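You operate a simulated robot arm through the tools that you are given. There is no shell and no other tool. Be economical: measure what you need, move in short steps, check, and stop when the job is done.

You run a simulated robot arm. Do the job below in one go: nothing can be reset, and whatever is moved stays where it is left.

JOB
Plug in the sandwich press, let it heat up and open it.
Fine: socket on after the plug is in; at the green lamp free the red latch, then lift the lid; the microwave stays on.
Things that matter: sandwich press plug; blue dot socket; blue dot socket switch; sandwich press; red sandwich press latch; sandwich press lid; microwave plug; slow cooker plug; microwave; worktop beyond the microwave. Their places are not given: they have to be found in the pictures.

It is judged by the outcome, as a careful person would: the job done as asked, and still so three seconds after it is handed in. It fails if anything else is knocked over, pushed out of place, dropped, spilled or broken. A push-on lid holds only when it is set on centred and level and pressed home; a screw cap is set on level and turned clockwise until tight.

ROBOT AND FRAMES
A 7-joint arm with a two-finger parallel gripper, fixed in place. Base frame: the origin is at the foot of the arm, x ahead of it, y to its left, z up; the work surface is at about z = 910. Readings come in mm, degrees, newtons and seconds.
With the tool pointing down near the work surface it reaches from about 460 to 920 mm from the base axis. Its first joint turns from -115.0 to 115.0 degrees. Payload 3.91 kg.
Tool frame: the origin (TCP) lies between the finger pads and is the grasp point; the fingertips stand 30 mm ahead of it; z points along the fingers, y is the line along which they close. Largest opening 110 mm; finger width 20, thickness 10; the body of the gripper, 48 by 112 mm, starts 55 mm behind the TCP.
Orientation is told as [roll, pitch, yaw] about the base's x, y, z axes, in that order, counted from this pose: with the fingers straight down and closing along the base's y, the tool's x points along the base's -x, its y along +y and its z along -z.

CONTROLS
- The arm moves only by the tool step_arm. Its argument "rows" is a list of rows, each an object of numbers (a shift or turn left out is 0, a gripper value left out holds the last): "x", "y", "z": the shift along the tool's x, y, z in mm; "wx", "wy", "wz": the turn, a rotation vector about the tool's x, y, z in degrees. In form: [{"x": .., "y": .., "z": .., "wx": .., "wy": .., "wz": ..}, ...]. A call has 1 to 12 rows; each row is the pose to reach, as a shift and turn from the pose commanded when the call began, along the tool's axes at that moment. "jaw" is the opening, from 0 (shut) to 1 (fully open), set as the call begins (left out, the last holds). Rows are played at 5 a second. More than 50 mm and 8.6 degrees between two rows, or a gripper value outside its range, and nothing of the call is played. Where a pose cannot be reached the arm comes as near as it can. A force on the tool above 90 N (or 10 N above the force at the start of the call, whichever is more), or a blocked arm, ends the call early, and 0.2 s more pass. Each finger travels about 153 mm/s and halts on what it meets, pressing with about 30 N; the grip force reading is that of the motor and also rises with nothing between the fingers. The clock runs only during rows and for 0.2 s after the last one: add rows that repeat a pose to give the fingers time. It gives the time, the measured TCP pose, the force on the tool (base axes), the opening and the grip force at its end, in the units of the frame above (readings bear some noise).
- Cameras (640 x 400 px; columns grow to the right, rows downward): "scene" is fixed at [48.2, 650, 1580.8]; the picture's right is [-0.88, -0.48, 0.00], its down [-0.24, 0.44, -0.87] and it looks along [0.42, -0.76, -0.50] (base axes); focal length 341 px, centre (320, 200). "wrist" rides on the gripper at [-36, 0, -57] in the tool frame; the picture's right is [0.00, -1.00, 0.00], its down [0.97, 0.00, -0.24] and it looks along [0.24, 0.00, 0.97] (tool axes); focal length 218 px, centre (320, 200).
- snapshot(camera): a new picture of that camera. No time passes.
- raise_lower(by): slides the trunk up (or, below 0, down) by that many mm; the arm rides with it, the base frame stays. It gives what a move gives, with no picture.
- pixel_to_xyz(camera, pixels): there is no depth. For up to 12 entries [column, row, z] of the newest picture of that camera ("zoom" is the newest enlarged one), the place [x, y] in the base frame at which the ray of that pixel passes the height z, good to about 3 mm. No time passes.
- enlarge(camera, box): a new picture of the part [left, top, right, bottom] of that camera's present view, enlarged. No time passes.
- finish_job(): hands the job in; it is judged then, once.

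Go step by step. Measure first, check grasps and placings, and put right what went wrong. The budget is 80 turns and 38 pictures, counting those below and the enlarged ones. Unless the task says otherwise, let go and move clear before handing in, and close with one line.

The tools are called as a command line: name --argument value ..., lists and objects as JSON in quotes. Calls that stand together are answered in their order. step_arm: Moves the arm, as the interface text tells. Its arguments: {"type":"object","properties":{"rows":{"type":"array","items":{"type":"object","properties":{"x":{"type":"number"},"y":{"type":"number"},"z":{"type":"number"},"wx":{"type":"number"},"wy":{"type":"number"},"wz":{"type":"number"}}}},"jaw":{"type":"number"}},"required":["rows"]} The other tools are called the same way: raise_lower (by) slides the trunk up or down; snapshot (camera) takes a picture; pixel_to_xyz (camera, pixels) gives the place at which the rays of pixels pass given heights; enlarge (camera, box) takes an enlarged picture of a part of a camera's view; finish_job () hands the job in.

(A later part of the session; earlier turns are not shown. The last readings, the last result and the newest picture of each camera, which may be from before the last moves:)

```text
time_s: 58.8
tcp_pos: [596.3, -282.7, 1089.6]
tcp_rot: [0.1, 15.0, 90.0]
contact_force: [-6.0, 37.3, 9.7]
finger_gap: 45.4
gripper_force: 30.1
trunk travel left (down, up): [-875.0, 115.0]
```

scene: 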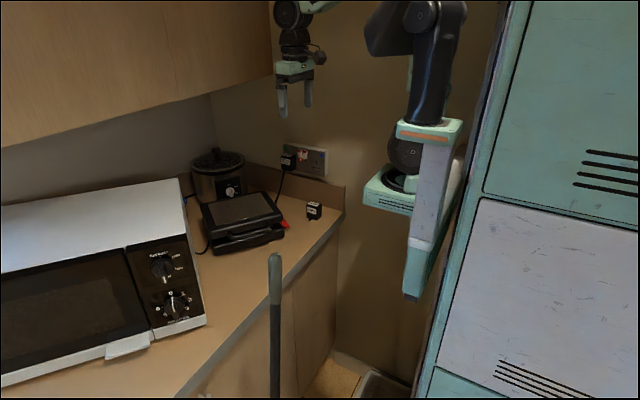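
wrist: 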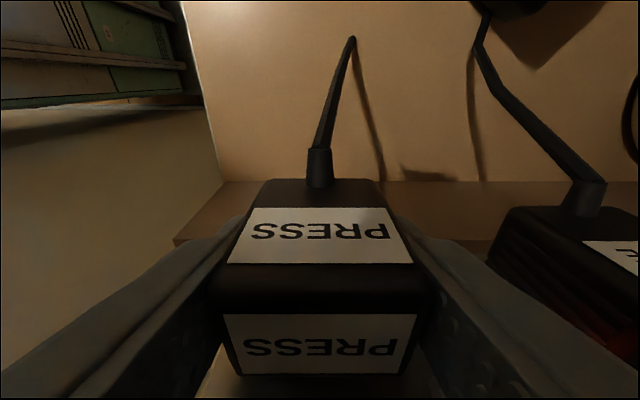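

The stop depth is constant and the pin mouths act like a wider recess with a tighter hole behind. I'll measure the recess walls carefully with no push (small probes), so I can centre to a fraction of a millimetre.

step_arm --rows '[{"x": -6, "y": -0.8, "z": -0.8}, {"x": -6, "y": -0.8, "z": -0.8}]'

step_arm --rows '[{"y": -1.2}, {"y": -2.4}, {"y": -2.4}, {"y": -2.4}]'

step_arm --rows '[{"y": 2.4}, {"y": 4.8}, {"y": 4.8}, {"y": 4.8}]'

step_arm --rows '[{"y": -2.4}, {"y": -2.4, "x": 0.3, "z": -1.2}, {"y": -2.4, "x": 0.62, "z": -2.3}, {"y": -2.4, "x": 0.62, "z": -2.3}]'

step_arm --rows '[{"x": -0.62, "z": 2.3}, {"x": -1.24, "z": 4.6}, {"x": -1.24, "z": 4.6}, {"x": -1.24, "z": 4.6}]'

step_arm --rows '[{"x": 0.62, "z": -2.3}, {"x": 0.62, "z": -2.3}]'

```text
time_s: 59.4
tcp_pos: [598.6, -281.3, 1086.7]
tcp_rot: [0.2, 15.0, 89.8]
contact_force: [0.7, 0.1, -1.1]
finger_gap: 45.4
gripper_force: 29.8
trunk travel left (down, up): [-875.0, 115.0]
```

```text
time_s: 60.4
tcp_pos: [599.5, -280.8, 1087.7]
tcp_rot: [0.3, 15.0, 89.7]
contact_force: [-1.0, -0.7, -0.5]
finger_gap: 45.4
gripper_force: 29.9
trunk travel left (down, up): [-875.0, 115.0]
```

```text
time_s: 61.4
tcp_pos: [596.3, -280.4, 1087.6]
tcp_rot: [0.1, 15.0, 89.8]
contact_force: [5.2, -0.1, -0.4]
finger_gap: 45.6
gripper_force: 30.0
trunk travel left (down, up): [-875.0, 115.0]
```

```text
time_s: 62.4
tcp_pos: [598.1, -280.5, 1089.0]
tcp_rot: [0.1, 15.0, 89.9]
contact_force: [-1.4, -0.9, -2.9]
finger_gap: 45.7
gripper_force: 29.7
trunk travel left (down, up): [-875.0, 115.0]
```

```text
time_s: 63.4
tcp_pos: [598.6, -280.4, 1085.9]
tcp_rot: [0.1, 15.0, 90.0]
contact_force: [0.8, 1.6, 9.3]
finger_gap: 45.7
gripper_force: 30.1
trunk travel left (down, up): [-875.0, 115.0]
```

```text
time_s: 64.0
tcp_pos: [597.3, -278.8, 1087.8]
tcp_rot: [0.2, 15.1, 89.7]
contact_force: [0.0, 0.6, -0.5]
finger_gap: 45.5
gripper_force: 30.5
trunk travel left (down, up): [-875.0, 115.0]
```

The recess walls are at x +2.2/−1.7 and z +2.0/−1.1, so I was already near centre. Next I'll find at what depth the cage begins, which tells whether L/N are already inside or stopped at the face.

step_arm --rows '[{"x": -3.86, "z": -1.04}, {"x": -4.76, "z": 2.34}, {"x": -4.76, "z": 2.34}]'

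step_arm --rows '[{"x": 0.9, "z": -3.38}, {"x": -1.03, "z": -3.9}, {"x": -1.93, "z": -0.52}, {"x": -1.93, "z": -0.52}]'

step_arm --rows '[{"x": 0.9, "z": -3.38}, {"x": -1.03, "z": -3.9}, {"x": -1.93, "z": -0.52}, {"x": -1.93, "z": -0.52}]'

step_arm --rows '[{"x": 0.9, "z": -3.38}, {"x": -1.03, "z": -3.9}, {"x": -1.93, "z": -0.52}, {"x": -1.93, "z": -0.52}]'

step_arm --rows '[{"x": 0.9, "z": -3.38}, {"x": -1.03, "z": -3.9}, {"x": -1.93, "z": -0.52}, {"x": -1.93, "z": -0.52}]'

step_arm --rows '[{"x": 0.9, "z": -3.38}, {"x": 0.9, "z": -3.38}]'

```text
time_s: 64.8
tcp_pos: [597.0, -274.0, 1085.7]
tcp_rot: [0.1, 15.0, 89.9]
contact_force: [0.4, 2.2, 7.1]
finger_gap: 45.3
gripper_force: 30.3
trunk travel left (down, up): [-875.0, 115.0]
```

```text
time_s: 65.8
tcp_pos: [596.9, -273.4, 1084.5]
tcp_rot: [0.1, 15.0, 89.8]
contact_force: [-0.3, -0.9, 0.0]
finger_gap: 45.5
gripper_force: 30.2
trunk travel left (down, up): [-875.0, 115.0]
```

```text
time_s: 66.8
tcp_pos: [598.5, -272.4, 1084.0]
tcp_rot: [0.1, 15.1, 89.7]
contact_force: [-0.3, 0.0, -0.5]
finger_gap: 45.5
gripper_force: 30.2
trunk travel left (down, up): [-875.0, 115.0]
```

```text
time_s: 67.8
tcp_pos: [598.3, -270.7, 1083.3]
tcp_rot: [0.1, 15.0, 89.9]
contact_force: [-0.6, 0.3, -0.2]
finger_gap: 45.5
gripper_force: 29.8
trunk travel left (down, up): [-875.0, 115.0]
```

```text
time_s: 68.8
tcp_pos: [598.2, -266.6, 1082.9]
tcp_rot: [0.2, 15.0, 89.9]
contact_force: [0.2, -0.4, -0.1]
finger_gap: 45.8
gripper_force: 30.0
trunk travel left (down, up): [-875.0, 115.0]
```

```text
time_s: 69.4
tcp_pos: [597.4, -266.9, 1088.1]
tcp_rot: [0.2, 15.1, 89.7]
contact_force: [0.4, 0.5, -1.0]
finger_gap: 45.9
gripper_force: 30.5
trunk travel left (down, up): [-875.0, 115.0]
```

The cage starts at y≈−275 and the stop is at −282.5, so the longer earth pin is about 7.5 mm in and L/N are stopping right at the plate face. My hops never came within 0.4 mm of true centre, so I'll re-enter at the measured centre, recheck the walls, then use a finer grid.

step_arm --rows '[{"x": 0.1, "y": -0.3, "z": -0.4}, {"x": 6, "y": -0.3, "z": 1.2}, {"x": 9.5, "y": -0.3, "z": 2.1}, {"x": 12.6, "y": -0.3, "z": 3}, {"x": 12.6, "y": -0.3, "z": 3}]'

step_arm --rows '[{"x": 0.3, "z": -1.2}, {"x": 0.6, "z": -2.3}, {"x": 0.6, "z": -2.3}, {"x": 0.6, "z": -2.3}]'

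step_arm --rows '[{"x": -0.6, "z": 2.3}, {"x": -1.2, "z": 4.6}, {"x": -1.2, "z": 4.6}, {"x": -1.2, "z": 4.6}]'

step_arm --rows '[{"x": 0.6, "y": 1.2, "z": -2.3}, {"x": 0.6, "y": 2.4, "z": -2.3}, {"x": 0.6, "y": 2.4, "z": -2.3}, {"x": 0.6, "y": 2.4, "z": -2.3}]'

step_arm --rows '[{"y": -2.4}, {"y": -4.8}, {"y": -4.8}, {"y": -4.8}]'

step_arm --rows '[{"y": 2.4}, {"y": 2.4}]'

```text
time_s: 70.6
tcp_pos: [599.4, -279.8, 1088.4]
tcp_rot: [0.2, 15.0, 89.9]
contact_force: [0.4, -0.4, -0.6]
finger_gap: 45.5
gripper_force: 30.2
trunk travel left (down, up): [-875.0, 115.0]
```

```text
time_s: 71.6
tcp_pos: [598.8, -280.6, 1089.5]
tcp_rot: [0.1, 14.9, 89.9]
contact_force: [-0.3, 0.4, -10.3]
finger_gap: 45.7
gripper_force: 29.6
trunk travel left (down, up): [-875.0, 115.0]
```

```text
time_s: 72.6
tcp_pos: [598.7, -281.0, 1086.1]
tcp_rot: [0.1, 14.9, 89.8]
contact_force: [0.6, -0.3, 2.1]
finger_gap: 45.6
gripper_force: 29.9
trunk travel left (down, up): [-875.0, 115.0]
```

```text
time_s: 73.6
tcp_pos: [595.2, -280.5, 1087.4]
tcp_rot: [0.1, 14.9, 89.9]
contact_force: [2.9, -0.1, -0.4]
finger_gap: 45.7
gripper_force: 29.6
trunk travel left (down, up): [-875.0, 115.0]
```

```text
time_s: 74.6
tcp_pos: [600.7, -280.2, 1087.6]
tcp_rot: [0.2, 15.1, 89.8]
contact_force: [-5.8, -0.2, -0.7]
finger_gap: 45.5
gripper_force: 29.9
trunk travel left (down, up): [-875.0, 115.0]
```

```text
time_s: 75.2
tcp_pos: [599.1, -279.2, 1087.1]
tcp_rot: [0.1, 14.9, 89.8]
contact_force: [-0.9, 0.1, -1.3]
finger_gap: 45.6
gripper_force: 29.9
trunk travel left (down, up): [-875.0, 115.0]
```

The centre is now 0.2 mm to −x and 0.55 mm lower. I'll push there, then fine hops of ±0.5 mm.

step_arm --rows '[{"x": -0.14, "y": 0.2, "z": 0.53}, {"x": 2.8, "y": 0.2, "z": 1.3}, {"x": 5.7, "y": 0.2, "z": 2.1}, {"x": 5.7, "y": 0.2, "z": 2.1}]'

step_arm --rows '[{"x": -4.8, "z": -1.3}, {"x": -4.9, "z": -0.8}, {"x": -0.13, "z": 0.48}, {"x": -0.13, "z": 0.48}]'

step_arm --rows '[{"x": -4.8, "z": -1.3}, {"x": -4.6, "z": -2.3}, {"x": 0.26, "z": -0.97}, {"x": 0.26, "z": -0.97}]'

step_arm --rows '[{"x": -4.8, "z": -1.3}, {"x": -4.9, "y": 0.5, "z": -0.8}, {"x": -0.13, "y": 0.5, "z": 0.48}, {"x": -0.13, "y": 0.5, "z": 0.48}]'

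step_arm --rows '[{"x": -4.8, "z": -1.3}, {"x": -4.8, "y": -1, "z": -1.3}, {"y": -1}, {"y": -1}]'

```text
time_s: 76.2
tcp_pos: [597.9, -282.1, 1088.3]
tcp_rot: [0.2, 15.0, 90.0]
contact_force: [-2.2, 21.2, 0.3]
finger_gap: 45.4
gripper_force: 30.3
trunk travel left (down, up): [-875.0, 115.0]
```

```text
time_s: 77.2
tcp_pos: [595.3, -281.8, 1087.2]
tcp_rot: [0.2, 14.9, 89.9]
contact_force: [-12.6, 37.8, -3.2]
finger_gap: 45.6
gripper_force: 30.3
trunk travel left (down, up): [-875.0, 115.0]
```

```text
time_s: 78.2
tcp_pos: [598.1, -283.4, 1087.0]
tcp_rot: [0.2, 15.0, 90.0]
contact_force: [-13.6, 48.2, -18.7]
finger_gap: 45.7
gripper_force: 29.8
trunk travel left (down, up): [-875.0, 115.0]
```

```text
time_s: 79.2
tcp_pos: [598.8, -282.2, 1087.7]
tcp_rot: [0.2, 15.1, 90.2]
contact_force: [9.3, 35.8, -3.3]
finger_gap: 45.4
gripper_force: 30.4
trunk travel left (down, up): [-875.0, 115.0]
```

```text
time_s: 80.2
tcp_pos: [596.8, -282.4, 1088.5]
tcp_rot: [0.1, 15.1, 89.9]
contact_force: [-8.1, 44.3, 9.8]
finger_gap: 45.4
gripper_force: 30.0
trunk travel left (down, up): [-875.0, 115.0]
```

Every finely spaced try blocks and begins to jam, so I need to see the pins. I'll pull out clear of the wall and turn the plug so its pins face the scene camera.

step_arm --rows '[{"x": -6, "z": -1.6}, {"x": -14, "z": -3.7}, {"x": -26, "z": -6.9}, {"x": -40, "z": -10.7}, {"x": -55, "z": -14.7}, {"x": -70, "z": -18.7}, {"x": -80, "z": -21.4}]'

step_arm --rows '[{"wx": -2.07, "wz": 7.73}, {"wx": -4.14, "wz": 15.45}, {"wx": -6.21, "wz": 23.2}, {"wx": -8.28, "wz": 30.9}, {"wx": -10.35, "wz": 38.6}, {"wx": -12.4, "wz": 46.4}, {"wx": -14.5, "wz": 54.1}, {"wx": -16.6, "wz": 61.8}, {"wx": -18.6, "wz": 69.5}, {"wx": -20.7, "wz": 77.3}, {"wx": -22.8, "wz": 85}, {"wx": -24.8, "wz": 92.7}]'

step_arm --rows '[{"wx": -2.07, "wz": 7.73}, {"wx": -4.14, "wz": 15.45}, {"wx": -6.21, "wz": 23.2}, {"wx": -8.28, "wz": 30.9}, {"wx": -8.28, "wz": 30.9}]'

```text
time_s: 81.8
tcp_pos: [598.4, -202.4, 1087.2]
tcp_rot: [0.1, 15.0, 89.8]
contact_force: [0.2, -0.1, -0.7]
finger_gap: 45.6
gripper_force: 30.3
trunk travel left (down, up): [-875.0, 115.0]
```

```text
time_s: 84.4
tcp_pos: [598.1, -204.6, 1088.2]
tcp_rot: [0.0, 15.1, -6.3]
contact_force: [-0.6, -0.2, -1.5]
finger_gap: 45.5
gripper_force: 29.9
trunk travel left (down, up): [-875.0, 115.0]
```

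```text
time_s: 85.6
tcp_pos: [599.4, -204.3, 1087.0]
tcp_rot: [-0.1, 15.2, -38.3]
contact_force: [0.3, 0.0, -0.8]
finger_gap: 45.6
gripper_force: 30.0
trunk travel left (down, up): [-875.0, 115.0]
```

enlarge --camera "scene" --box '[276, 164, 316, 189]'

```text
16.00 times, centred on (296, 176) of scene
```

zoom: 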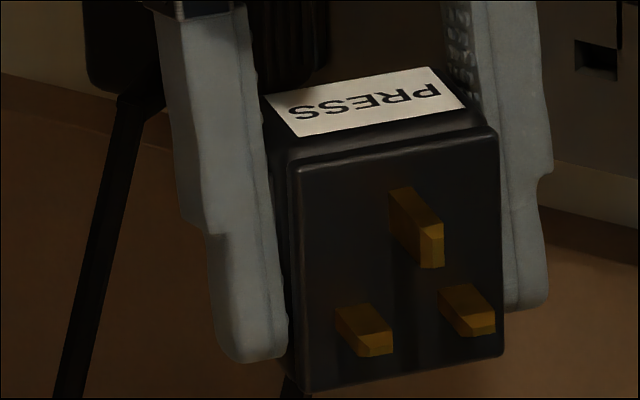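

The pins look straight and level, with no roll, and all of similar length, so L/N may already be inside and something else might block. I'll turn back, and test moving to y −297 in free space just left of the plate to see whether the arm itself is obstructed.

step_arm --rows '[{"wx": 2.07, "wz": -7.73}, {"wx": 4.14, "wz": -15.45}, {"wx": 6.21, "wz": -23.2}, {"wx": 8.28, "wz": -30.9}, {"wx": 10.35, "wz": -38.6}, {"wx": 12.4, "wz": -46.4}, {"wx": 14.5, "wz": -54.1}, {"wx": 16.6, "wz": -61.8}, {"wx": 18.6, "wz": -69.5}, {"wx": 20.7, "wz": -77.3}, {"wx": 22.8, "wz": -85}, {"wx": 24.8, "wz": -92.7}]'

step_arm --rows '[{"wx": 2.07, "wz": -7.73}, {"wx": 4.14, "wz": -15.45}, {"wx": 6.21, "wz": -23.2}, {"wx": 8.28, "wz": -30.9}, {"wx": 8.28, "wz": -30.9}]'

step_arm --rows '[{"y": 25}, {"y": 50}, {"y": 73}, {"x": 20, "y": 73, "z": 5.4}, {"x": 40, "y": 73, "z": 10.7}, {"x": 60, "y": 73, "z": 16}, {"x": 75, "y": 73, "z": 20}, {"x": 85, "y": 73, "z": 22.7}, {"x": 92, "y": 73, "z": 24.6}, {"x": 92, "y": 73, "z": 24.6}]'

```text
time_s: 88.2
tcp_pos: [598.8, -204.6, 1086.7]
tcp_rot: [0.2, 15.1, 58.0]
contact_force: [0.0, 0.8, -1.5]
finger_gap: 45.6
gripper_force: 30.2
trunk travel left (down, up): [-875.0, 115.0]
```

```text
time_s: 89.4
tcp_pos: [598.7, -203.2, 1087.2]
tcp_rot: [0.1, 15.0, 90.0]
contact_force: [-0.6, 0.2, -0.4]
finger_gap: 45.6
gripper_force: 29.8
trunk travel left (down, up): [-875.0, 115.0]
```

```text
time_s: 91.4
tcp_pos: [527.4, -281.2, 1087.0]
tcp_rot: [0.3, 14.6, 90.8]
contact_force: [-9.6, 68.9, 28.0]
finger_gap: 45.5
gripper_force: 29.6
trunk travel left (down, up): [-875.0, 115.0]
stopped in row 9: the force on the tool passed its limit (the readings are from after the stop); the commanded pose is now the measured one
```

Decisive: it blocks at the same y even away from the socket, so some part of the arm or gripper hits something. I'll look at the whole scene.

snapshot --camera "scene"

enlarge --camera "scene" --box '[230, 0, 420, 200]'

```text
9 pictures are left
```

scene: 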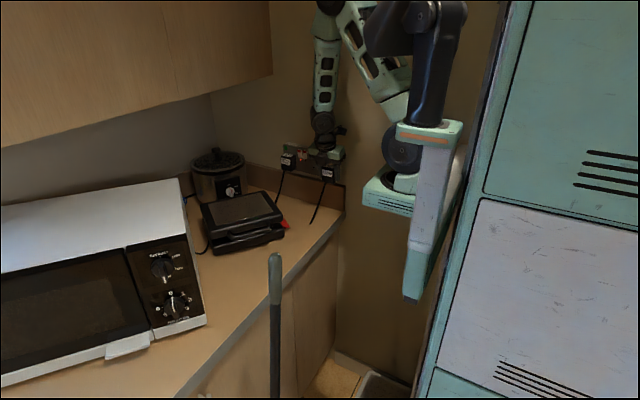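

```text
2.00 times, centred on (325, 100) of scene
```

zoom: 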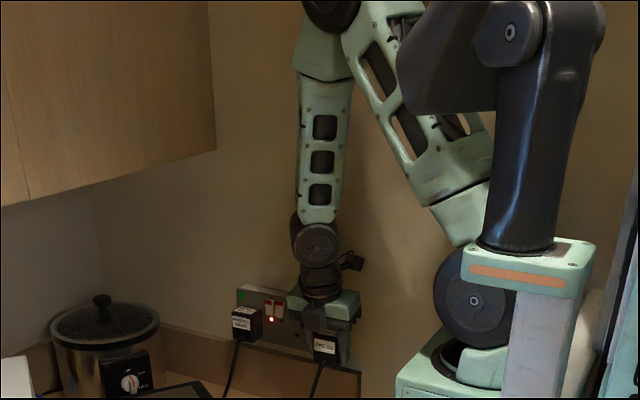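

The forearm and elbow stand upright right by the wall, so it is the arm's elbow, not the pins, that blocks at y≈−282. I'll back off, lower the trunk while raising the hand so the arm stretches and the elbow comes away, then retest in free space.

step_arm --rows '[{"x": -10, "z": -2.7, "wy": 0.4, "wz": 0.8}, {"x": -30, "z": -8, "wy": 0.4, "wz": 0.8}, {"x": -55, "z": -14.7, "wy": 0.4, "wz": 0.8}, {"x": -77, "z": -20.6, "wy": 0.4, "wz": 0.8}, {"x": -68, "z": -55.4, "wy": 0.4, "wz": 0.8}, {"x": -55, "z": -103.7, "wy": 0.4, "wz": 0.8}]'

raise_lower --by -150

step_arm --rows '[{"x": 9, "z": -34}, {"x": 18, "z": -68}, {"x": 26, "z": -97}, {"x": 36, "z": -135}]'

raise_lower --by -150

```text
time_s: 92.8
tcp_pos: [522.3, -210.0, 1172.0]
tcp_rot: [0.1, 15.0, 89.6]
contact_force: [0.8, 0.6, -1.1]
finger_gap: 45.5
gripper_force: 29.9
trunk travel left (down, up): [-875.0, 115.0]
```

```text
time_s: 94.6
tcp_pos: [522.7, -210.7, 1023.3]
tcp_rot: [0.0, 14.9, 89.6]
contact_force: [0.1, 0.6, 0.4]
finger_gap: 45.8
gripper_force: 29.6
trunk travel left (down, up): [-725.0, 265.0]
```

```text
time_s: 95.6
tcp_pos: [522.7, -210.5, 1163.2]
tcp_rot: [0.1, 15.0, 89.6]
contact_force: [-0.9, 0.1, -0.4]
finger_gap: 45.6
gripper_force: 30.2
trunk travel left (down, up): [-725.0, 265.0]
```

```text
time_s: 97.3
tcp_pos: [522.2, -210.0, 1013.0]
tcp_rot: [0.0, 14.8, 89.5]
contact_force: [0.3, 0.0, -1.0]
finger_gap: 45.5
gripper_force: 29.9
trunk travel left (down, up): [-575.0, 415.0]
```

step_arm --rows '[{"x": 9.6, "z": -35.7, "wz": -0.4}, {"x": 19.2, "z": -71.5, "wz": -0.4}, {"x": 48.2, "z": -63.7, "wz": -0.4}, {"x": 77, "z": -56, "wz": -0.4}, {"x": 87, "z": -53.4, "wz": -0.4}, {"x": 95, "z": -51.2, "wz": -0.4}, {"x": 103, "z": -49, "wz": -0.4}, {"x": 103, "z": -49, "wz": -0.4}]'

```text
time_s: 98.9
tcp_pos: [521.3, -280.9, 1087.4]
tcp_rot: [0.3, 14.5, 90.6]
contact_force: [-24.0, 68.7, 7.8]
finger_gap: 45.7
gripper_force: 30.1
trunk travel left (down, up): [-575.0, 415.0]
stopped in row 7: the force on the tool passed its limit (the readings are from after the stop); the commanded pose is now the measured one
```

It still blocks at y −281 with the trunk changed, so it's something fixed to the hand: the box on a stalk on the wrist's tool +x side (seen earlier at zoom (235,40)), which reaches the wall. A steeper tilt clears it, so I'll set the plug down flat, regrip at about 28° and lift gently.

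step_arm --rows '[{"x": -10, "z": -2.7, "wy": 0.5, "wz": 0.6}, {"x": -30, "z": -8, "wy": 0.5, "wz": 0.6}, {"x": -53, "z": -14.2, "wy": 0.5, "wz": 0.6}, {"x": -53, "z": -14.2, "wy": 0.5, "wz": 0.6}]'

raise_lower --by 300

step_arm --rows '[{"x": -11.8, "y": -5, "z": 44}, {"x": -23.6, "y": -10, "z": 88}, {"x": -35.4, "y": -15, "z": 132}, {"x": -47.2, "y": -20, "z": 176}, {"x": -59, "y": -25, "z": 220}, {"x": -70.8, "y": -30, "z": 264}, {"x": -82.6, "y": -35, "z": 308}, {"x": -94.4, "y": -40, "z": 352}, {"x": -104, "y": -44, "z": 388}, {"x": -104, "y": -44, "z": 388}]'

```text
time_s: 99.9
tcp_pos: [520.3, -232.1, 1085.4]
tcp_rot: [0.2, 14.9, 89.9]
contact_force: [0.0, -0.5, -0.8]
finger_gap: 45.8
gripper_force: 30.0
trunk travel left (down, up): [-575.0, 415.0]
```

```text
time_s: 102.9
tcp_pos: [521.4, -232.4, 1385.3]
tcp_rot: [0.3, 14.9, 89.8]
contact_force: [-0.5, -0.6, -1.2]
finger_gap: 45.8
gripper_force: 29.7
trunk travel left (down, up): [-875.0, 115.0]
```

```text
time_s: 105.1
tcp_pos: [563.2, -231.3, 986.3]
tcp_rot: [0.2, 14.9, 89.8]
contact_force: [-0.4, 0.1, -0.7]
finger_gap: 45.6
gripper_force: 30.0
trunk travel left (down, up): [-875.0, 115.0]
```

I'm lowering the plug gently to the counter.

step_arm --rows '[{"x": -4, "z": 15}, {"x": -7.2, "z": 27}, {"x": -9, "z": 33.8}, {"x": -9, "z": 33.8}]'

step_arm --rows '[{"x": -0.4, "z": 1.5}, {"x": -0.8, "z": 2.9}, {"x": -0.8, "z": 2.9}]'

step_arm --rows '[{"x": -0.4, "z": 1.4}, {"x": -0.4, "z": 1.4}]'

```text
time_s: 106.1
tcp_pos: [564.2, -232.1, 949.1]
tcp_rot: [0.1, 14.9, 89.8]
contact_force: [-0.6, 0.8, 0.1]
finger_gap: 45.8
gripper_force: 30.2
trunk travel left (down, up): [-875.0, 115.0]
```

```text
time_s: 106.9
tcp_pos: [564.1, -232.1, 946.0]
tcp_rot: [0.1, 15.0, 89.8]
contact_force: [1.2, 3.2, 10.6]
finger_gap: 45.7
gripper_force: 29.7
trunk travel left (down, up): [-875.0, 115.0]
```

```text
time_s: 107.5
tcp_pos: [564.1, -232.3, 944.8]
tcp_rot: [0.0, 15.0, 89.9]
contact_force: [-1.3, 4.6, 28.0]
finger_gap: 45.7
gripper_force: 30.2
trunk travel left (down, up): [-875.0, 115.0]
```

Down flat (contact at z≈946). I'm releasing, tilting the open fingers to 28° around the plug, and closing again.

step_arm --rows '[{"x": 0.3, "z": -1}, {"x": 0.3, "z": -1}, {"x": 0.3, "z": -1}]' --jaw 0.6

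step_arm --rows '[{"x": -1.5, "z": -1, "wy": 4.5}, {"x": -3, "z": -2, "wy": 9}, {"x": -4.5, "z": -2.8, "wy": 13}, {"x": -4.5, "z": -2.8, "wy": 13}]'

step_arm --rows '[{"x": 0}, {"x": 0}, {"x": 0}, {"x": 0}, {"x": 0}]' --jaw 0

step_arm --rows '[{"x": 0.5, "z": -0.9}, {"x": 0.95, "z": -1.8}, {"x": 1.9, "z": -3.5}, {"x": 2.8, "z": -5.3}, {"x": 4.7, "z": -8.8}, {"x": 7, "z": -13.2}, {"x": 9.4, "z": -17.7}, {"x": 9.4, "z": -17.7}]'

snapshot --camera "wrist"

```text
time_s: 108.3
tcp_pos: [564.1, -232.0, 944.9]
tcp_rot: [0.2, 14.8, 89.8]
contact_force: [0.3, 0.1, -0.7]
finger_gap: 66.0
gripper_force: 0.1
trunk travel left (down, up): [-875.0, 115.0]
```

```text
time_s: 109.3
tcp_pos: [563.9, -226.3, 947.0]
tcp_rot: [0.2, 27.9, 89.9]
contact_force: [0.0, -0.3, -0.2]
finger_gap: 66.1
gripper_force: 0.0
trunk travel left (down, up): [-875.0, 115.0]
```

```text
time_s: 110.5
tcp_pos: [564.3, -225.9, 948.1]
tcp_rot: [0.2, 27.9, 89.9]
contact_force: [0.7, 0.2, 0.4]
finger_gap: 45.4
gripper_force: 30.3
trunk travel left (down, up): [-875.0, 115.0]
```

```text
time_s: 112.3
tcp_pos: [562.4, -225.6, 966.9]
tcp_rot: [0.2, 27.9, 89.9]
contact_force: [0.0, -0.4, -1.6]
finger_gap: 45.4
gripper_force: 30.2
trunk travel left (down, up): [-875.0, 115.0]
```

```text
7 pictures are left
```

wrist: 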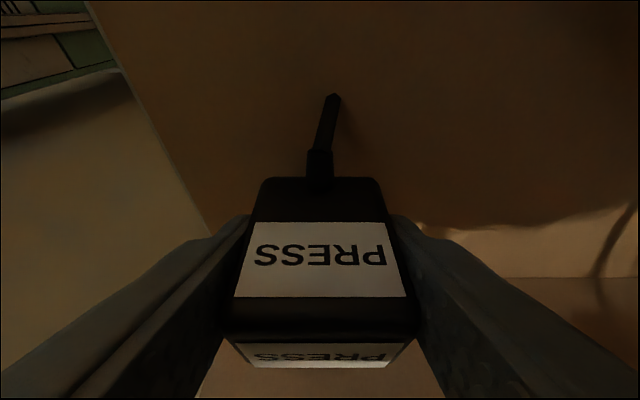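

The plug is lifted firmly at 28°. I'm carrying it to in front of the socket (target x 598.3, z 1088.2).

step_arm --rows '[{"x": 4, "z": -7.5}, {"x": 9.7, "z": -18.3}, {"x": 15.5, "y": -2, "z": -29.2}, {"x": 22, "y": -6, "z": -41.4}, {"x": 29, "y": -11, "z": -54.6}, {"x": 36, "y": -17, "z": -67.8}, {"x": 43, "y": -24, "z": -81}, {"x": 50, "y": -30, "z": -94.1}, {"x": 54, "y": -33, "z": -101.7}, {"x": 56.6, "y": -34.6, "z": -106.6}, {"x": 56.6, "y": -34.6, "z": -106.6}]'

step_arm --rows '[{"x": 8.8, "z": 4.7}, {"x": 17.7, "z": 9.4}, {"x": 26.5, "z": 14.1}, {"x": 31.8, "z": 16.9}, {"x": 37.1, "z": 19.7}, {"x": 40.6, "z": 21.6}, {"x": 43.3, "z": 23}, {"x": 43.3, "z": 23}]'

```text
time_s: 114.7
tcp_pos: [599.1, -228.8, 1089.3]
tcp_rot: [0.1, 27.9, 90.0]
contact_force: [0.5, 0.6, -0.7]
finger_gap: 45.2
gripper_force: 30.6
trunk travel left (down, up): [-875.0, 115.0]
```

```text
time_s: 116.5
tcp_pos: [598.3, -275.6, 1087.1]
tcp_rot: [0.2, 27.9, 89.8]
contact_force: [0.0, -0.6, -1.0]
finger_gap: 45.5
gripper_force: 30.3
trunk travel left (down, up): [-875.0, 115.0]
```

The pins are entering with no force. I'll continue to full depth.

step_arm --rows '[{"x": 3.5, "z": 1.9}, {"x": 7, "z": 3.7}, {"x": 10.6, "z": 5.6}, {"x": 13.2, "z": 7}, {"x": 15, "z": 8}, {"x": 16.8, "z": 8.9}, {"x": 18.5, "z": 9.9}, {"x": 20.3, "z": 10.8}]'

```text
time_s: 118.3
tcp_pos: [598.5, -292.5, 1088.1]
tcp_rot: [0.1, 27.9, 90.1]
contact_force: [-4.6, 48.7, 7.1]
finger_gap: 45.2
gripper_force: 29.7
trunk travel left (down, up): [-875.0, 115.0]
```

It's at y −292 with 49 N of resistance, about the expected seating depth. I'll press a bit more to be sure it's home.

step_arm --rows '[{"x": 1.8, "z": 0.9}, {"x": 3.2, "z": 1.7}, {"x": 3.2, "z": 1.7}]'

enlarge --camera "scene" --box '[282, 140, 332, 180]'

```text
time_s: 119.1
tcp_pos: [597.9, -292.2, 1087.7]
tcp_rot: [0.1, 27.6, 90.4]
contact_force: [-13.9, 71.2, 14.7]
finger_gap: 45.7
gripper_force: 29.7
trunk travel left (down, up): [-875.0, 115.0]
```

```text
10.00 times, centred on (307, 160) of scene
```

zoom: 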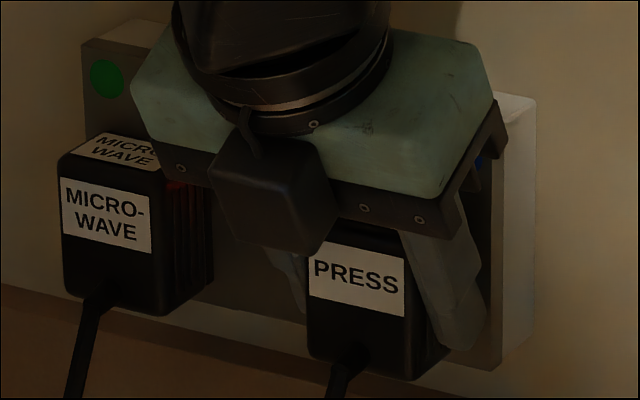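

The press plug's back face now sits level with the microwave plug's (y≈−280), so it's seated. I'll relax the push, open slightly and withdraw along the tool axis.

step_arm --rows '[{"x": -4, "z": -2.1}, {"x": -7.5, "z": -4}, {"x": -7.5, "z": -4}]'

step_arm --rows '[{"x": 0}, {"x": 0}, {"x": 0}]' --jaw 0.54

step_arm --rows '[{"z": -10}, {"z": -25}, {"z": -50}, {"z": -80}, {"x": -30, "z": -110}, {"x": -50, "z": -130}, {"x": -50, "z": -130}]'

snapshot --camera "wrist"

```text
time_s: 119.9
tcp_pos: [599.8, -293.5, 1087.4]
tcp_rot: [0.3, 27.8, 90.2]
contact_force: [-2.8, 28.9, -7.6]
finger_gap: 45.4
gripper_force: 29.8
trunk travel left (down, up): [-875.0, 115.0]
```

```text
time_s: 120.7
tcp_pos: [596.2, -293.0, 1087.5]
tcp_rot: [0.3, 27.9, 90.0]
contact_force: [-17.7, 26.6, -9.9]
finger_gap: 50.8
gripper_force: 0.1
trunk travel left (down, up): [-875.0, 115.0]
```

```text
time_s: 122.3
tcp_pos: [597.4, -190.4, 1176.2]
tcp_rot: [0.2, 27.9, 89.8]
contact_force: [0.0, -0.3, -0.8]
finger_gap: 59.5
gripper_force: 0.0
trunk travel left (down, up): [-875.0, 115.0]
```

```text
5 pictures are left
```

wrist: 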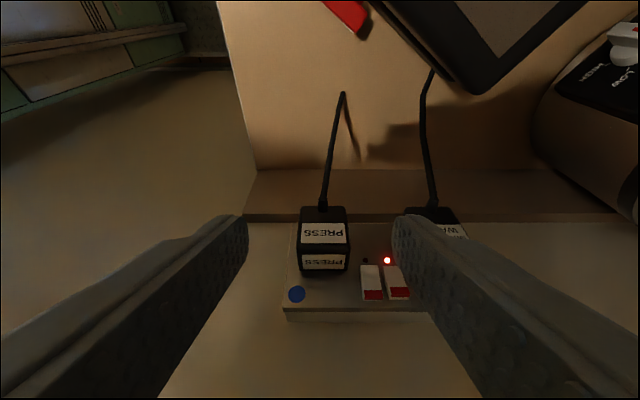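

The plug is flush in the socket, the microwave lamp is still on, and the blue rocker spans x≈632–650, z≈1103–1130. I'll close the fingers and bring the fingertip edge in front of the rocker's lower end, biased away from the microwave's switch.

step_arm --rows '[{"y": -13, "x": 10, "z": 20}, {"y": -26, "x": 22, "z": 40}, {"y": -39, "x": 34, "z": 60}, {"y": -39, "x": 43.8, "z": 76.6}, {"y": -39, "x": 43.8, "z": 76.6}]' --jaw 0

step_arm --rows '[{"x": 5.3, "z": 2.8}, {"x": 10.6, "z": 5.6}, {"x": 13.3, "z": 7}, {"x": 13.3, "z": 7}]'

snapshot --camera "wrist"

```text
time_s: 123.5
tcp_pos: [636.5, -264.9, 1132.5]
tcp_rot: [0.2, 27.9, 89.9]
contact_force: [0.2, 1.1, 0.2]
finger_gap: 0.0
gripper_force: 30.1
trunk travel left (down, up): [-875.0, 115.0]
```

```text
time_s: 124.5
tcp_pos: [638.3, -279.8, 1133.2]
tcp_rot: [0.2, 27.9, 89.9]
contact_force: [-0.9, -0.1, -0.4]
finger_gap: 0.0
gripper_force: 29.9
trunk travel left (down, up): [-875.0, 115.0]
```

```text
4 pictures are left
```

wrist: 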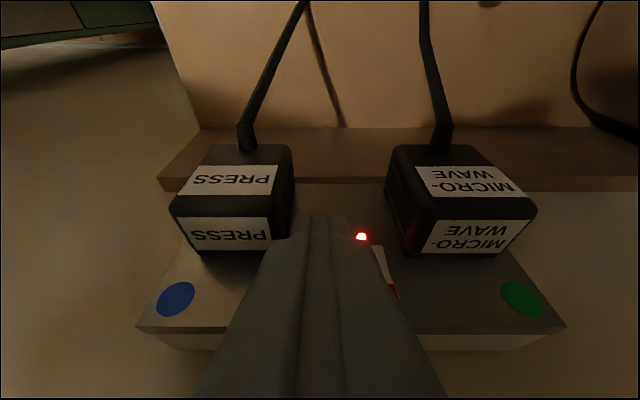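

The tip is over the blue rocker, with the microwave's still visible to its right. I'll drop 4 mm, shift 2 mm left and press in steps.

step_arm --rows '[{"x": -1.9, "y": 2, "z": 3.5}, {"x": 1.6, "y": 2, "z": 5.4}, {"x": 3.4, "y": 2, "z": 6.3}, {"x": 3.4, "y": 2, "z": 6.3}]'

step_arm --rows '[{"x": 1.8, "z": 0.9}, {"x": 1.8, "z": 0.9}]'

step_arm --rows '[{"x": 1.8, "z": 0.9}, {"x": 1.8, "z": 0.9}]'

step_arm --rows '[{"x": 1.8, "z": 0.9}, {"x": 1.8, "z": 0.9}]'

```text
time_s: 125.5
tcp_pos: [636.2, -284.4, 1126.6]
tcp_rot: [0.2, 27.9, 89.9]
contact_force: [-1.5, 10.0, 2.2]
finger_gap: 0.0
gripper_force: 30.0
trunk travel left (down, up): [-875.0, 115.0]
```

```text
time_s: 126.1
tcp_pos: [634.9, -283.5, 1128.6]
tcp_rot: [0.0, 27.9, 89.9]
contact_force: [-2.9, 27.7, 2.9]
finger_gap: 0.0
gripper_force: 30.5
trunk travel left (down, up): [-875.0, 115.0]
```

```text
time_s: 126.7
tcp_pos: [637.1, -284.7, 1127.5]
tcp_rot: [0.1, 27.8, 90.2]
contact_force: [-4.0, 43.7, 6.0]
finger_gap: 0.0
gripper_force: 30.3
trunk travel left (down, up): [-875.0, 115.0]
```

```text
time_s: 127.3
tcp_pos: [637.1, -284.4, 1127.5]
tcp_rot: [0.1, 27.7, 90.4]
contact_force: [-6.5, 52.0, 11.2]
finger_gap: 0.0
gripper_force: 30.2
trunk travel left (down, up): [-875.0, 115.0]
```

Resistance starts at y≈−284 and goes stiff; it may have toggled or be pressing near the pivot. I'll back off and check the lamp.

step_arm --rows '[{"x": -8, "z": -4.2}, {"x": -20, "z": -10.5}, {"x": -32, "z": -17}, {"x": -40, "z": -30}, {"x": -40, "z": -30}]'

enlarge --camera "wrist" --box '[220, 160, 500, 340]'

```text
time_s: 128.5
tcp_pos: [634.6, -241.8, 1137.7]
tcp_rot: [0.2, 28.0, 89.7]
contact_force: [-0.5, -0.7, -0.3]
finger_gap: 0.0
gripper_force: 30.0
trunk travel left (down, up): [-875.0, 115.0]
```

```text
2.22 times, centred on (360, 250) of wrist
```

zoom: 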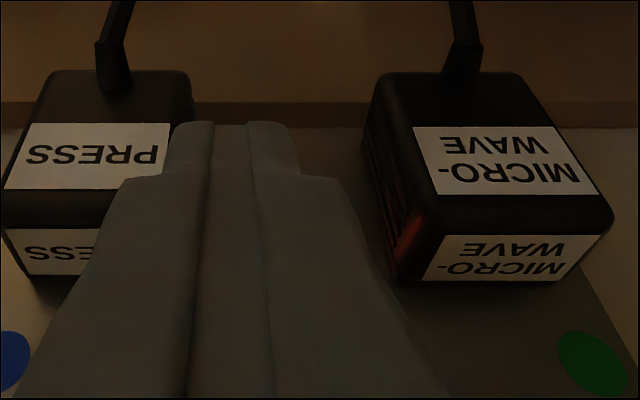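

The fingers hide the neon. I'll lift the hand out of the scene camera's line, wait about 20 s for heating, then check both the socket lamp and the press lamps in one picture.

step_arm --rows '[{"x": -5, "y": 10, "z": -45}, {"x": 2, "y": 23, "z": -88}, {"x": 9, "y": 36, "z": -131}, {"x": 17, "y": 49, "z": -173}, {"x": 25, "y": 62, "z": -215}, {"x": 32, "y": 75, "z": -257}]'

step_arm --rows '[{"x": 0}, {"x": 0}, {"x": 0}, {"x": 0}, {"x": 0}, {"x": 0}, {"x": 0}, {"x": 0}, {"x": 0}, {"x": 0}, {"x": 0}, {"x": 0}]'

step_arm --rows '[{"x": 0}, {"x": 0}, {"x": 0}, {"x": 0}, {"x": 0}, {"x": 0}, {"x": 0}, {"x": 0}, {"x": 0}, {"x": 0}, {"x": 0}, {"x": 0}]'

step_arm --rows '[{"x": 0}, {"x": 0}, {"x": 0}, {"x": 0}, {"x": 0}, {"x": 0}, {"x": 0}, {"x": 0}, {"x": 0}, {"x": 0}, {"x": 0}, {"x": 0}]'

step_arm --rows '[{"x": 0}, {"x": 0}, {"x": 0}, {"x": 0}, {"x": 0}, {"x": 0}, {"x": 0}, {"x": 0}, {"x": 0}, {"x": 0}, {"x": 0}, {"x": 0}]'

step_arm --rows '[{"x": 0}, {"x": 0}, {"x": 0}, {"x": 0}, {"x": 0}, {"x": 0}, {"x": 0}, {"x": 0}, {"x": 0}, {"x": 0}, {"x": 0}, {"x": 0}]'

step_arm --rows '[{"x": 0}, {"x": 0}, {"x": 0}, {"x": 0}, {"x": 0}, {"x": 0}, {"x": 0}, {"x": 0}, {"x": 0}, {"x": 0}, {"x": 0}, {"x": 0}]'

step_arm --rows '[{"x": 0}, {"x": 0}, {"x": 0}, {"x": 0}, {"x": 0}, {"x": 0}, {"x": 0}, {"x": 0}, {"x": 0}, {"x": 0}, {"x": 0}, {"x": 0}]'

enlarge --camera "scene" --box '[190, 145, 340, 260]'

```text
time_s: 129.9
tcp_pos: [559.8, -146.6, 1380.0]
tcp_rot: [0.3, 27.9, 89.9]
contact_force: [0.6, 0.7, 0.2]
finger_gap: 0.0
gripper_force: 29.7
trunk travel left (down, up): [-875.0, 115.0]
```

```text
time_s: 132.5
tcp_pos: [558.3, -147.0, 1378.2]
tcp_rot: [0.2, 27.8, 89.8]
contact_force: [-0.1, -0.5, 0.2]
finger_gap: 0.1
gripper_force: 30.3
trunk travel left (down, up): [-875.0, 115.0]
```

```text
time_s: 135.1
tcp_pos: [558.4, -146.5, 1378.7]
tcp_rot: [0.2, 28.0, 89.9]
contact_force: [0.6, 0.0, 0.5]
finger_gap: 0.0
gripper_force: 29.9
trunk travel left (down, up): [-875.0, 115.0]
```

```text
time_s: 137.7
tcp_pos: [559.6, -147.6, 1379.1]
tcp_rot: [0.2, 27.9, 90.0]
contact_force: [-0.4, -0.4, -0.4]
finger_gap: 0.1
gripper_force: 30.0
trunk travel left (down, up): [-875.0, 115.0]
```

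```text
time_s: 140.3
tcp_pos: [560.2, -147.3, 1380.4]
tcp_rot: [0.2, 27.8, 89.9]
contact_force: [-0.6, -0.4, 0.6]
finger_gap: 0.0
gripper_force: 30.2
trunk travel left (down, up): [-875.0, 115.0]
```

```text
time_s: 142.9
tcp_pos: [560.7, -147.2, 1379.6]
tcp_rot: [0.2, 27.9, 89.9]
contact_force: [-0.9, 0.1, 0.1]
finger_gap: 0.0
gripper_force: 29.9
trunk travel left (down, up): [-875.0, 115.0]
```

```text
time_s: 145.5
tcp_pos: [559.9, -146.8, 1378.5]
tcp_rot: [0.3, 27.9, 89.8]
contact_force: [-0.5, -0.2, -0.3]
finger_gap: 0.0
gripper_force: 30.0
trunk travel left (down, up): [-875.0, 115.0]
```

```text
time_s: 148.1
tcp_pos: [559.4, -147.6, 1378.9]
tcp_rot: [0.2, 27.9, 89.9]
contact_force: [-0.4, -1.1, -0.7]
finger_gap: 0.1
gripper_force: 30.2
trunk travel left (down, up): [-875.0, 115.0]
```

```text
3.48 times, centred on (265, 202) of scene
```

zoom: 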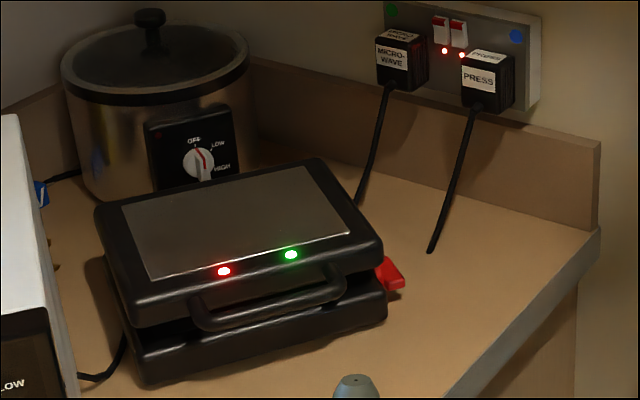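

Both socket lamps glow, and the press shows red and green: hot and ready. Next I'll swing the hand to the front of the press (heading toward its hinge, tilted) to see the latch and handle closely.

step_arm --rows '[{"x": -32, "y": 3.7, "z": 25.3, "wx": 2.81, "wz": -5.3}, {"x": -64, "y": 7.3, "z": 50.6, "wx": 5.62, "wz": -10.6}, {"x": -96, "y": 11, "z": 75.9, "wx": 8.43, "wz": -15.9}, {"x": -128, "y": 14.7, "z": 101.2, "wx": 11.2, "wz": -21.2}, {"x": -160, "y": 18.3, "z": 126.5, "wx": 14.05, "wz": -26.5}, {"x": -192, "y": 22, "z": 151.8, "wx": 16.9, "wz": -31.8}, {"x": -224, "y": 25.7, "z": 177.2, "wx": 19.7, "wz": -37.1}, {"x": -256, "y": 29.3, "z": 202.5, "wx": 22.5, "wz": -42.4}, {"x": -288, "y": 33, "z": 227.8, "wx": 25.3, "wz": -47.7}]'

step_arm --rows '[{"wy": 6}, {"wy": 12}, {"wy": 17}, {"wy": 17}]'

snapshot --camera "wrist"

```text
time_s: 150.1
tcp_pos: [524.6, -0.2, 1042.1]
tcp_rot: [0.1, 27.9, 143.9]
contact_force: [-0.5, -1.0, 0.2]
finger_gap: 0.0
gripper_force: 29.8
trunk travel left (down, up): [-875.0, 115.0]
```

```text
time_s: 151.1
tcp_pos: [527.3, -0.6, 1041.5]
tcp_rot: [0.1, 44.9, 143.8]
contact_force: [0.3, 0.7, 0.1]
finger_gap: 0.0
gripper_force: 30.0
trunk travel left (down, up): [-875.0, 115.0]
```

```text
1 pictures are left
```

wrist: 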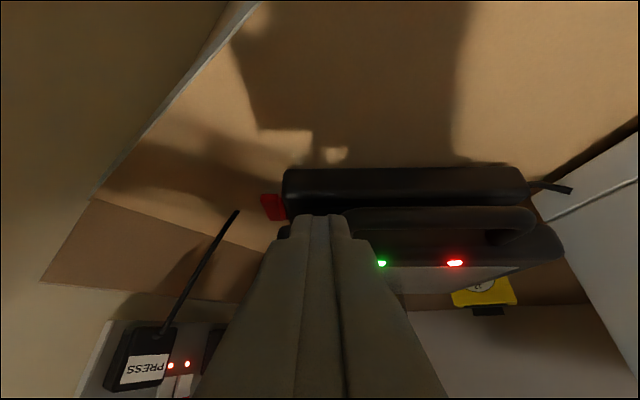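

The latch is at pixel (272,207), triangulating again to about (613,−130,938), and the handle bar spans columns 345–535. I'll spend the last picture on a close zoom of the latch to learn how it moves.

enlarge --camera "wrist" --box '[240, 165, 400, 265]'

```text
4.00 times, centred on (320, 215) of wrist
```

zoom: 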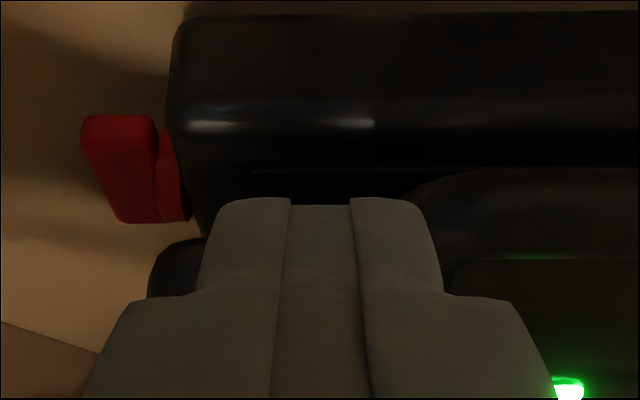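

The zoom shows a red wing bar (about 41×21×10 mm) lying horizontal on a round disc at mid-length: it looks like a turn latch on the base's side. I'll bring the closed fingers upright over its front end to test turning it by pressing down, staying clear of the lid.

step_arm --rows '[{"x": 15.7, "y": 9.5, "z": 14.5, "wy": -7.5}, {"x": 31.5, "y": 19, "z": 29, "wy": -15}, {"x": 47.2, "y": 28.6, "z": 43.5, "wy": -22.5}, {"x": 63, "y": 38.2, "z": 58, "wy": -30}, {"x": 78.7, "y": 47.7, "z": 72.5, "wy": -37.5}, {"x": 94.4, "y": 57.3, "z": 87, "wy": -45}, {"x": 94.4, "y": 57.3, "z": 87, "wy": -45}]'

```text
time_s: 152.7
tcp_pos: [597.7, -123.6, 1044.9]
tcp_rot: [0.2, -0.2, 143.8]
contact_force: [-0.5, -0.1, -0.1]
finger_gap: 0.1
gripper_force: 30.1
trunk travel left (down, up): [-875.0, 115.0]
```

I'm descending to just above the bar, then pressing in small steps.

step_arm --rows '[{"z": 35}, {"z": 58}, {"z": 65}, {"z": 65}]'

step_arm --rows '[{"z": 2}, {"z": 4}, {"z": 4}]'

step_arm --rows '[{"z": 2}, {"z": 3}, {"z": 3}]'

step_arm --rows '[{"z": 2}, {"z": 3}, {"z": 3}]'

step_arm --rows '[{"z": 2}, {"z": 3}, {"z": 3}]'

```text
time_s: 153.7
tcp_pos: [597.1, -123.4, 981.8]
tcp_rot: [0.1, -0.1, 143.8]
contact_force: [-0.1, 0.1, 0.8]
finger_gap: 0.0
gripper_force: 30.1
trunk travel left (down, up): [-875.0, 115.0]
```

```text
time_s: 154.5
tcp_pos: [598.0, -124.2, 978.2]
tcp_rot: [0.2, -0.2, 143.9]
contact_force: [0.5, -0.3, -0.4]
finger_gap: 0.1
gripper_force: 29.9
trunk travel left (down, up): [-875.0, 115.0]
```

```text
time_s: 155.3
tcp_pos: [598.2, -122.2, 975.3]
tcp_rot: [0.0, -0.2, 143.8]
contact_force: [0.1, 0.1, 0.0]
finger_gap: 0.2
gripper_force: 29.4
trunk travel left (down, up): [-875.0, 115.0]
```

```text
time_s: 156.1
tcp_pos: [598.9, -122.6, 971.3]
tcp_rot: [0.1, -0.3, 143.7]
contact_force: [-0.7, -0.1, 4.3]
finger_gap: 0.0
gripper_force: 29.6
trunk travel left (down, up): [-875.0, 115.0]
```

```text
time_s: 156.9
tcp_pos: [598.1, -124.4, 970.9]
tcp_rot: [-0.1, 0.0, 143.7]
contact_force: [-1.1, -0.1, 60.0]
finger_gap: 0.0
gripper_force: 29.6
trunk travel left (down, up): [-875.0, 115.0]
```

It's rigid going down at the front end (60 N with no give). I'll lift and test the back end.

step_arm --rows '[{"z": -6}, {"z": -12}, {"x": 18, "z": -12}, {"x": 36, "z": -12}, {"x": 36, "z": -5}, {"x": 36, "z": -5}]'

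step_arm --rows '[{"z": 1.5}, {"z": 3}, {"z": 3}]'

step_arm --rows '[{"z": 1}, {"z": 2}, {"z": 2}]'

step_arm --rows '[{"z": 1}, {"z": 2}, {"z": 2}]'

```text
time_s: 158.3
tcp_pos: [626.1, -146.0, 973.8]
tcp_rot: [0.0, -0.2, 143.8]
contact_force: [-0.4, -0.2, 0.4]
finger_gap: 0.0
gripper_force: 29.8
trunk travel left (down, up): [-875.0, 115.0]
```

```text
time_s: 159.1
tcp_pos: [626.1, -146.2, 971.9]
tcp_rot: [0.1, -0.1, 143.7]
contact_force: [2.5, -3.5, 8.5]
finger_gap: 0.0
gripper_force: 30.1
trunk travel left (down, up): [-875.0, 115.0]
```

```text
time_s: 159.9
tcp_pos: [627.9, -144.3, 967.0]
tcp_rot: [0.1, -0.2, 143.8]
contact_force: [5.5, -7.0, 4.4]
finger_gap: 0.0
gripper_force: 29.9
trunk travel left (down, up): [-875.0, 115.0]
```

```text
time_s: 160.7
tcp_pos: [626.7, -145.0, 965.2]
tcp_rot: [0.1, -0.3, 143.8]
contact_force: [6.6, -2.1, 0.6]
finger_gap: 0.0
gripper_force: 30.6
trunk travel left (down, up): [-875.0, 115.0]
```

The back end gives: it's turning. I'll keep going down, then nudge under the pivot to finish the turn.

step_arm --rows '[{"z": 2}, {"z": 4}, {"z": 6}, {"z": 8}, {"z": 8}]'

step_arm --rows '[{"z": 2}, {"z": 4}, {"z": 6}, {"z": 8}, {"z": 8}]'

step_arm --rows '[{"x": -2}, {"x": -4}, {"x": -6}, {"x": -6}]'

```text
time_s: 161.9
tcp_pos: [625.7, -145.3, 960.2]
tcp_rot: [0.0, -0.1, 143.8]
contact_force: [1.3, -0.2, 25.8]
finger_gap: 0.3
gripper_force: 29.9
trunk travel left (down, up): [-875.0, 115.0]
```

```text
time_s: 162.6
tcp_pos: [625.5, -144.5, 959.4]
tcp_rot: [-0.5, 0.1, 143.8]
contact_force: [-20.0, 3.8, 60.9]
finger_gap: 0.0
gripper_force: 29.8
trunk travel left (down, up): [-875.0, 115.0]
stopped in row 3: the force on the tool passed its limit (the readings are from after the stop); the commanded pose is now the measured one
```

```text
time_s: 163.6
tcp_pos: [626.4, -144.1, 960.7]
tcp_rot: [-0.4, 0.8, 143.5]
contact_force: [9.1, -11.1, 78.1]
finger_gap: 0.0
gripper_force: 29.8
trunk travel left (down, up): [-875.0, 115.0]
```

The back end went down about 11 mm and met a firm stop, so the latch has turned. Now the lid: I'll go up and round to the front, tilt 45°, and slide the closed fingers under the handle bar (bar at about (626,16,990)).

step_arm --rows '[{"x": 3, "z": -8, "wy": -0.8}, {"x": 6, "z": -30, "wy": -0.8}, {"x": 6, "z": -65, "wy": -0.8}, {"x": 6, "z": -100, "wy": -0.8}]'

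step_arm --rows '[{"x": -29, "y": -21.6, "wy": 7.5}, {"x": -58, "y": -43.3, "wy": 15}, {"x": -87, "y": -65, "wy": 22.5}, {"x": -116, "y": -86.5, "wy": 30}, {"x": -146, "y": -108, "wy": 37.5}, {"x": -176, "y": -129.8, "wy": 45}, {"x": -176, "y": -129.8, "wy": 45}]'

```text
time_s: 164.6
tcp_pos: [627.9, -148.5, 1056.2]
tcp_rot: [-0.2, -0.8, 143.8]
contact_force: [1.0, 0.6, 0.6]
finger_gap: 0.2
gripper_force: 30.1
trunk travel left (down, up): [-875.0, 115.0]
```

```text
time_s: 166.2
tcp_pos: [566.2, 49.2, 1058.7]
tcp_rot: [0.5, 44.8, 142.2]
contact_force: [0.0, 0.9, 1.0]
finger_gap: 0.0
gripper_force: 29.3
trunk travel left (down, up): [-875.0, 115.0]
```

I'm descending in front of the handle, then sliding under it.

step_arm --rows '[{"x": -25, "z": 25}, {"x": -48, "z": 48}, {"x": -65, "z": 65}, {"x": -65, "z": 65}]'

step_arm --rows '[{"x": 12, "z": 12}, {"x": 24, "z": 24}, {"x": 32, "z": 32}, {"x": 36.8, "z": 36.6}, {"x": 36.8, "z": 36.6}]'

step_arm --rows '[{"x": 3.5, "z": -3.5}, {"x": 7, "z": -7}, {"x": 7, "z": -7}]'

step_arm --rows '[{"x": 3.5, "z": -3.5}, {"x": 7, "z": -7}, {"x": 7, "z": -7}]'

```text
time_s: 167.2
tcp_pos: [562.2, 66.3, 969.9]
tcp_rot: [-0.4, 44.3, 143.6]
contact_force: [0.2, -1.1, -0.5]
finger_gap: 0.2
gripper_force: 30.5
trunk travel left (down, up): [-875.0, 115.0]
```

```text
time_s: 168.4
tcp_pos: [605.0, 35.4, 966.8]
tcp_rot: [-0.2, 44.4, 143.6]
contact_force: [0.6, 0.0, 0.7]
finger_gap: 0.1
gripper_force: 29.3
trunk travel left (down, up): [-875.0, 115.0]
```

```text
time_s: 169.2
tcp_pos: [603.8, 33.9, 976.9]
tcp_rot: [-0.4, 44.3, 143.5]
contact_force: [0.7, -0.1, 0.0]
finger_gap: 0.0
gripper_force: 30.1
trunk travel left (down, up): [-875.0, 115.0]
```

```text
time_s: 170.0
tcp_pos: [603.8, 32.9, 986.4]
tcp_rot: [-0.3, 44.3, 143.6]
contact_force: [-1.6, 1.2, -2.1]
finger_gap: 0.0
gripper_force: 30.0
trunk travel left (down, up): [-875.0, 115.0]
```

First touch at z≈986, but I'm 12 mm shy along the fingers. I'll drop slightly, slide further under and lift again.

step_arm --rows '[{"x": -7, "z": 7}, {"x": 0, "z": 14}, {"x": 3, "z": 17}, {"x": 3, "z": 17}]'

step_arm --rows '[{"x": 3.5, "z": -3.5}, {"x": 7, "z": -7}, {"x": 7, "z": -7}]'

step_arm --rows '[{"x": 3.5, "z": -3.5}, {"x": 7, "z": -7}, {"x": 7, "z": -7}]'

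step_arm --rows '[{"x": 3.5, "z": -3.5}, {"x": 7, "z": -7}, {"x": 7, "z": -7}]'

```text
time_s: 171.0
tcp_pos: [614.4, 25.6, 976.1]
tcp_rot: [-0.3, 44.3, 143.6]
contact_force: [-6.3, 4.9, -2.1]
finger_gap: 0.0
gripper_force: 30.1
trunk travel left (down, up): [-875.0, 115.0]
```

```text
time_s: 171.8
tcp_pos: [614.7, 25.0, 986.9]
tcp_rot: [-0.2, 44.4, 143.6]
contact_force: [-5.1, 3.4, -1.4]
finger_gap: 0.2
gripper_force: 29.7
trunk travel left (down, up): [-875.0, 115.0]
```

```text
time_s: 172.6
tcp_pos: [617.0, 25.0, 996.7]
tcp_rot: [-0.3, 44.4, 143.5]
contact_force: [-0.6, 0.7, -1.4]
finger_gap: 0.0
gripper_force: 30.5
trunk travel left (down, up): [-875.0, 115.0]
```

```text
time_s: 173.4
tcp_pos: [615.8, 24.8, 1006.8]
tcp_rot: [-0.2, 44.3, 143.6]
contact_force: [-0.2, -0.3, -2.2]
finger_gap: 0.1
gripper_force: 29.8
trunk travel left (down, up): [-875.0, 115.0]
```

Lifting meets only about 2 N, as of a light unlatched lid. I'll continue along the hinge arc and watch the load.

step_arm --rows '[{"x": 11, "z": -6.5}, {"x": 22.4, "z": -12.5}, {"x": 36, "z": -18.5}, {"x": 49.6, "z": -23.4}, {"x": 49.6, "z": -23.4}]'

step_arm --rows '[{"x": 14, "z": -4}, {"x": 28, "z": -6.5}, {"x": 41, "z": -8}, {"x": 54, "z": -9.5}, {"x": 54, "z": -9.5}]'

```text
time_s: 174.6
tcp_pos: [631.1, 14.0, 1057.7]
tcp_rot: [-0.3, 44.3, 143.7]
contact_force: [-2.4, 0.6, -1.0]
finger_gap: 0.1
gripper_force: 30.2
trunk travel left (down, up): [-875.0, 115.0]
```

```text
time_s: 175.8
tcp_pos: [656.9, -4.9, 1102.8]
tcp_rot: [-0.2, 44.3, 143.6]
contact_force: [-0.3, -0.2, -1.8]
finger_gap: 0.1
gripper_force: 29.8
trunk travel left (down, up): [-875.0, 115.0]
```

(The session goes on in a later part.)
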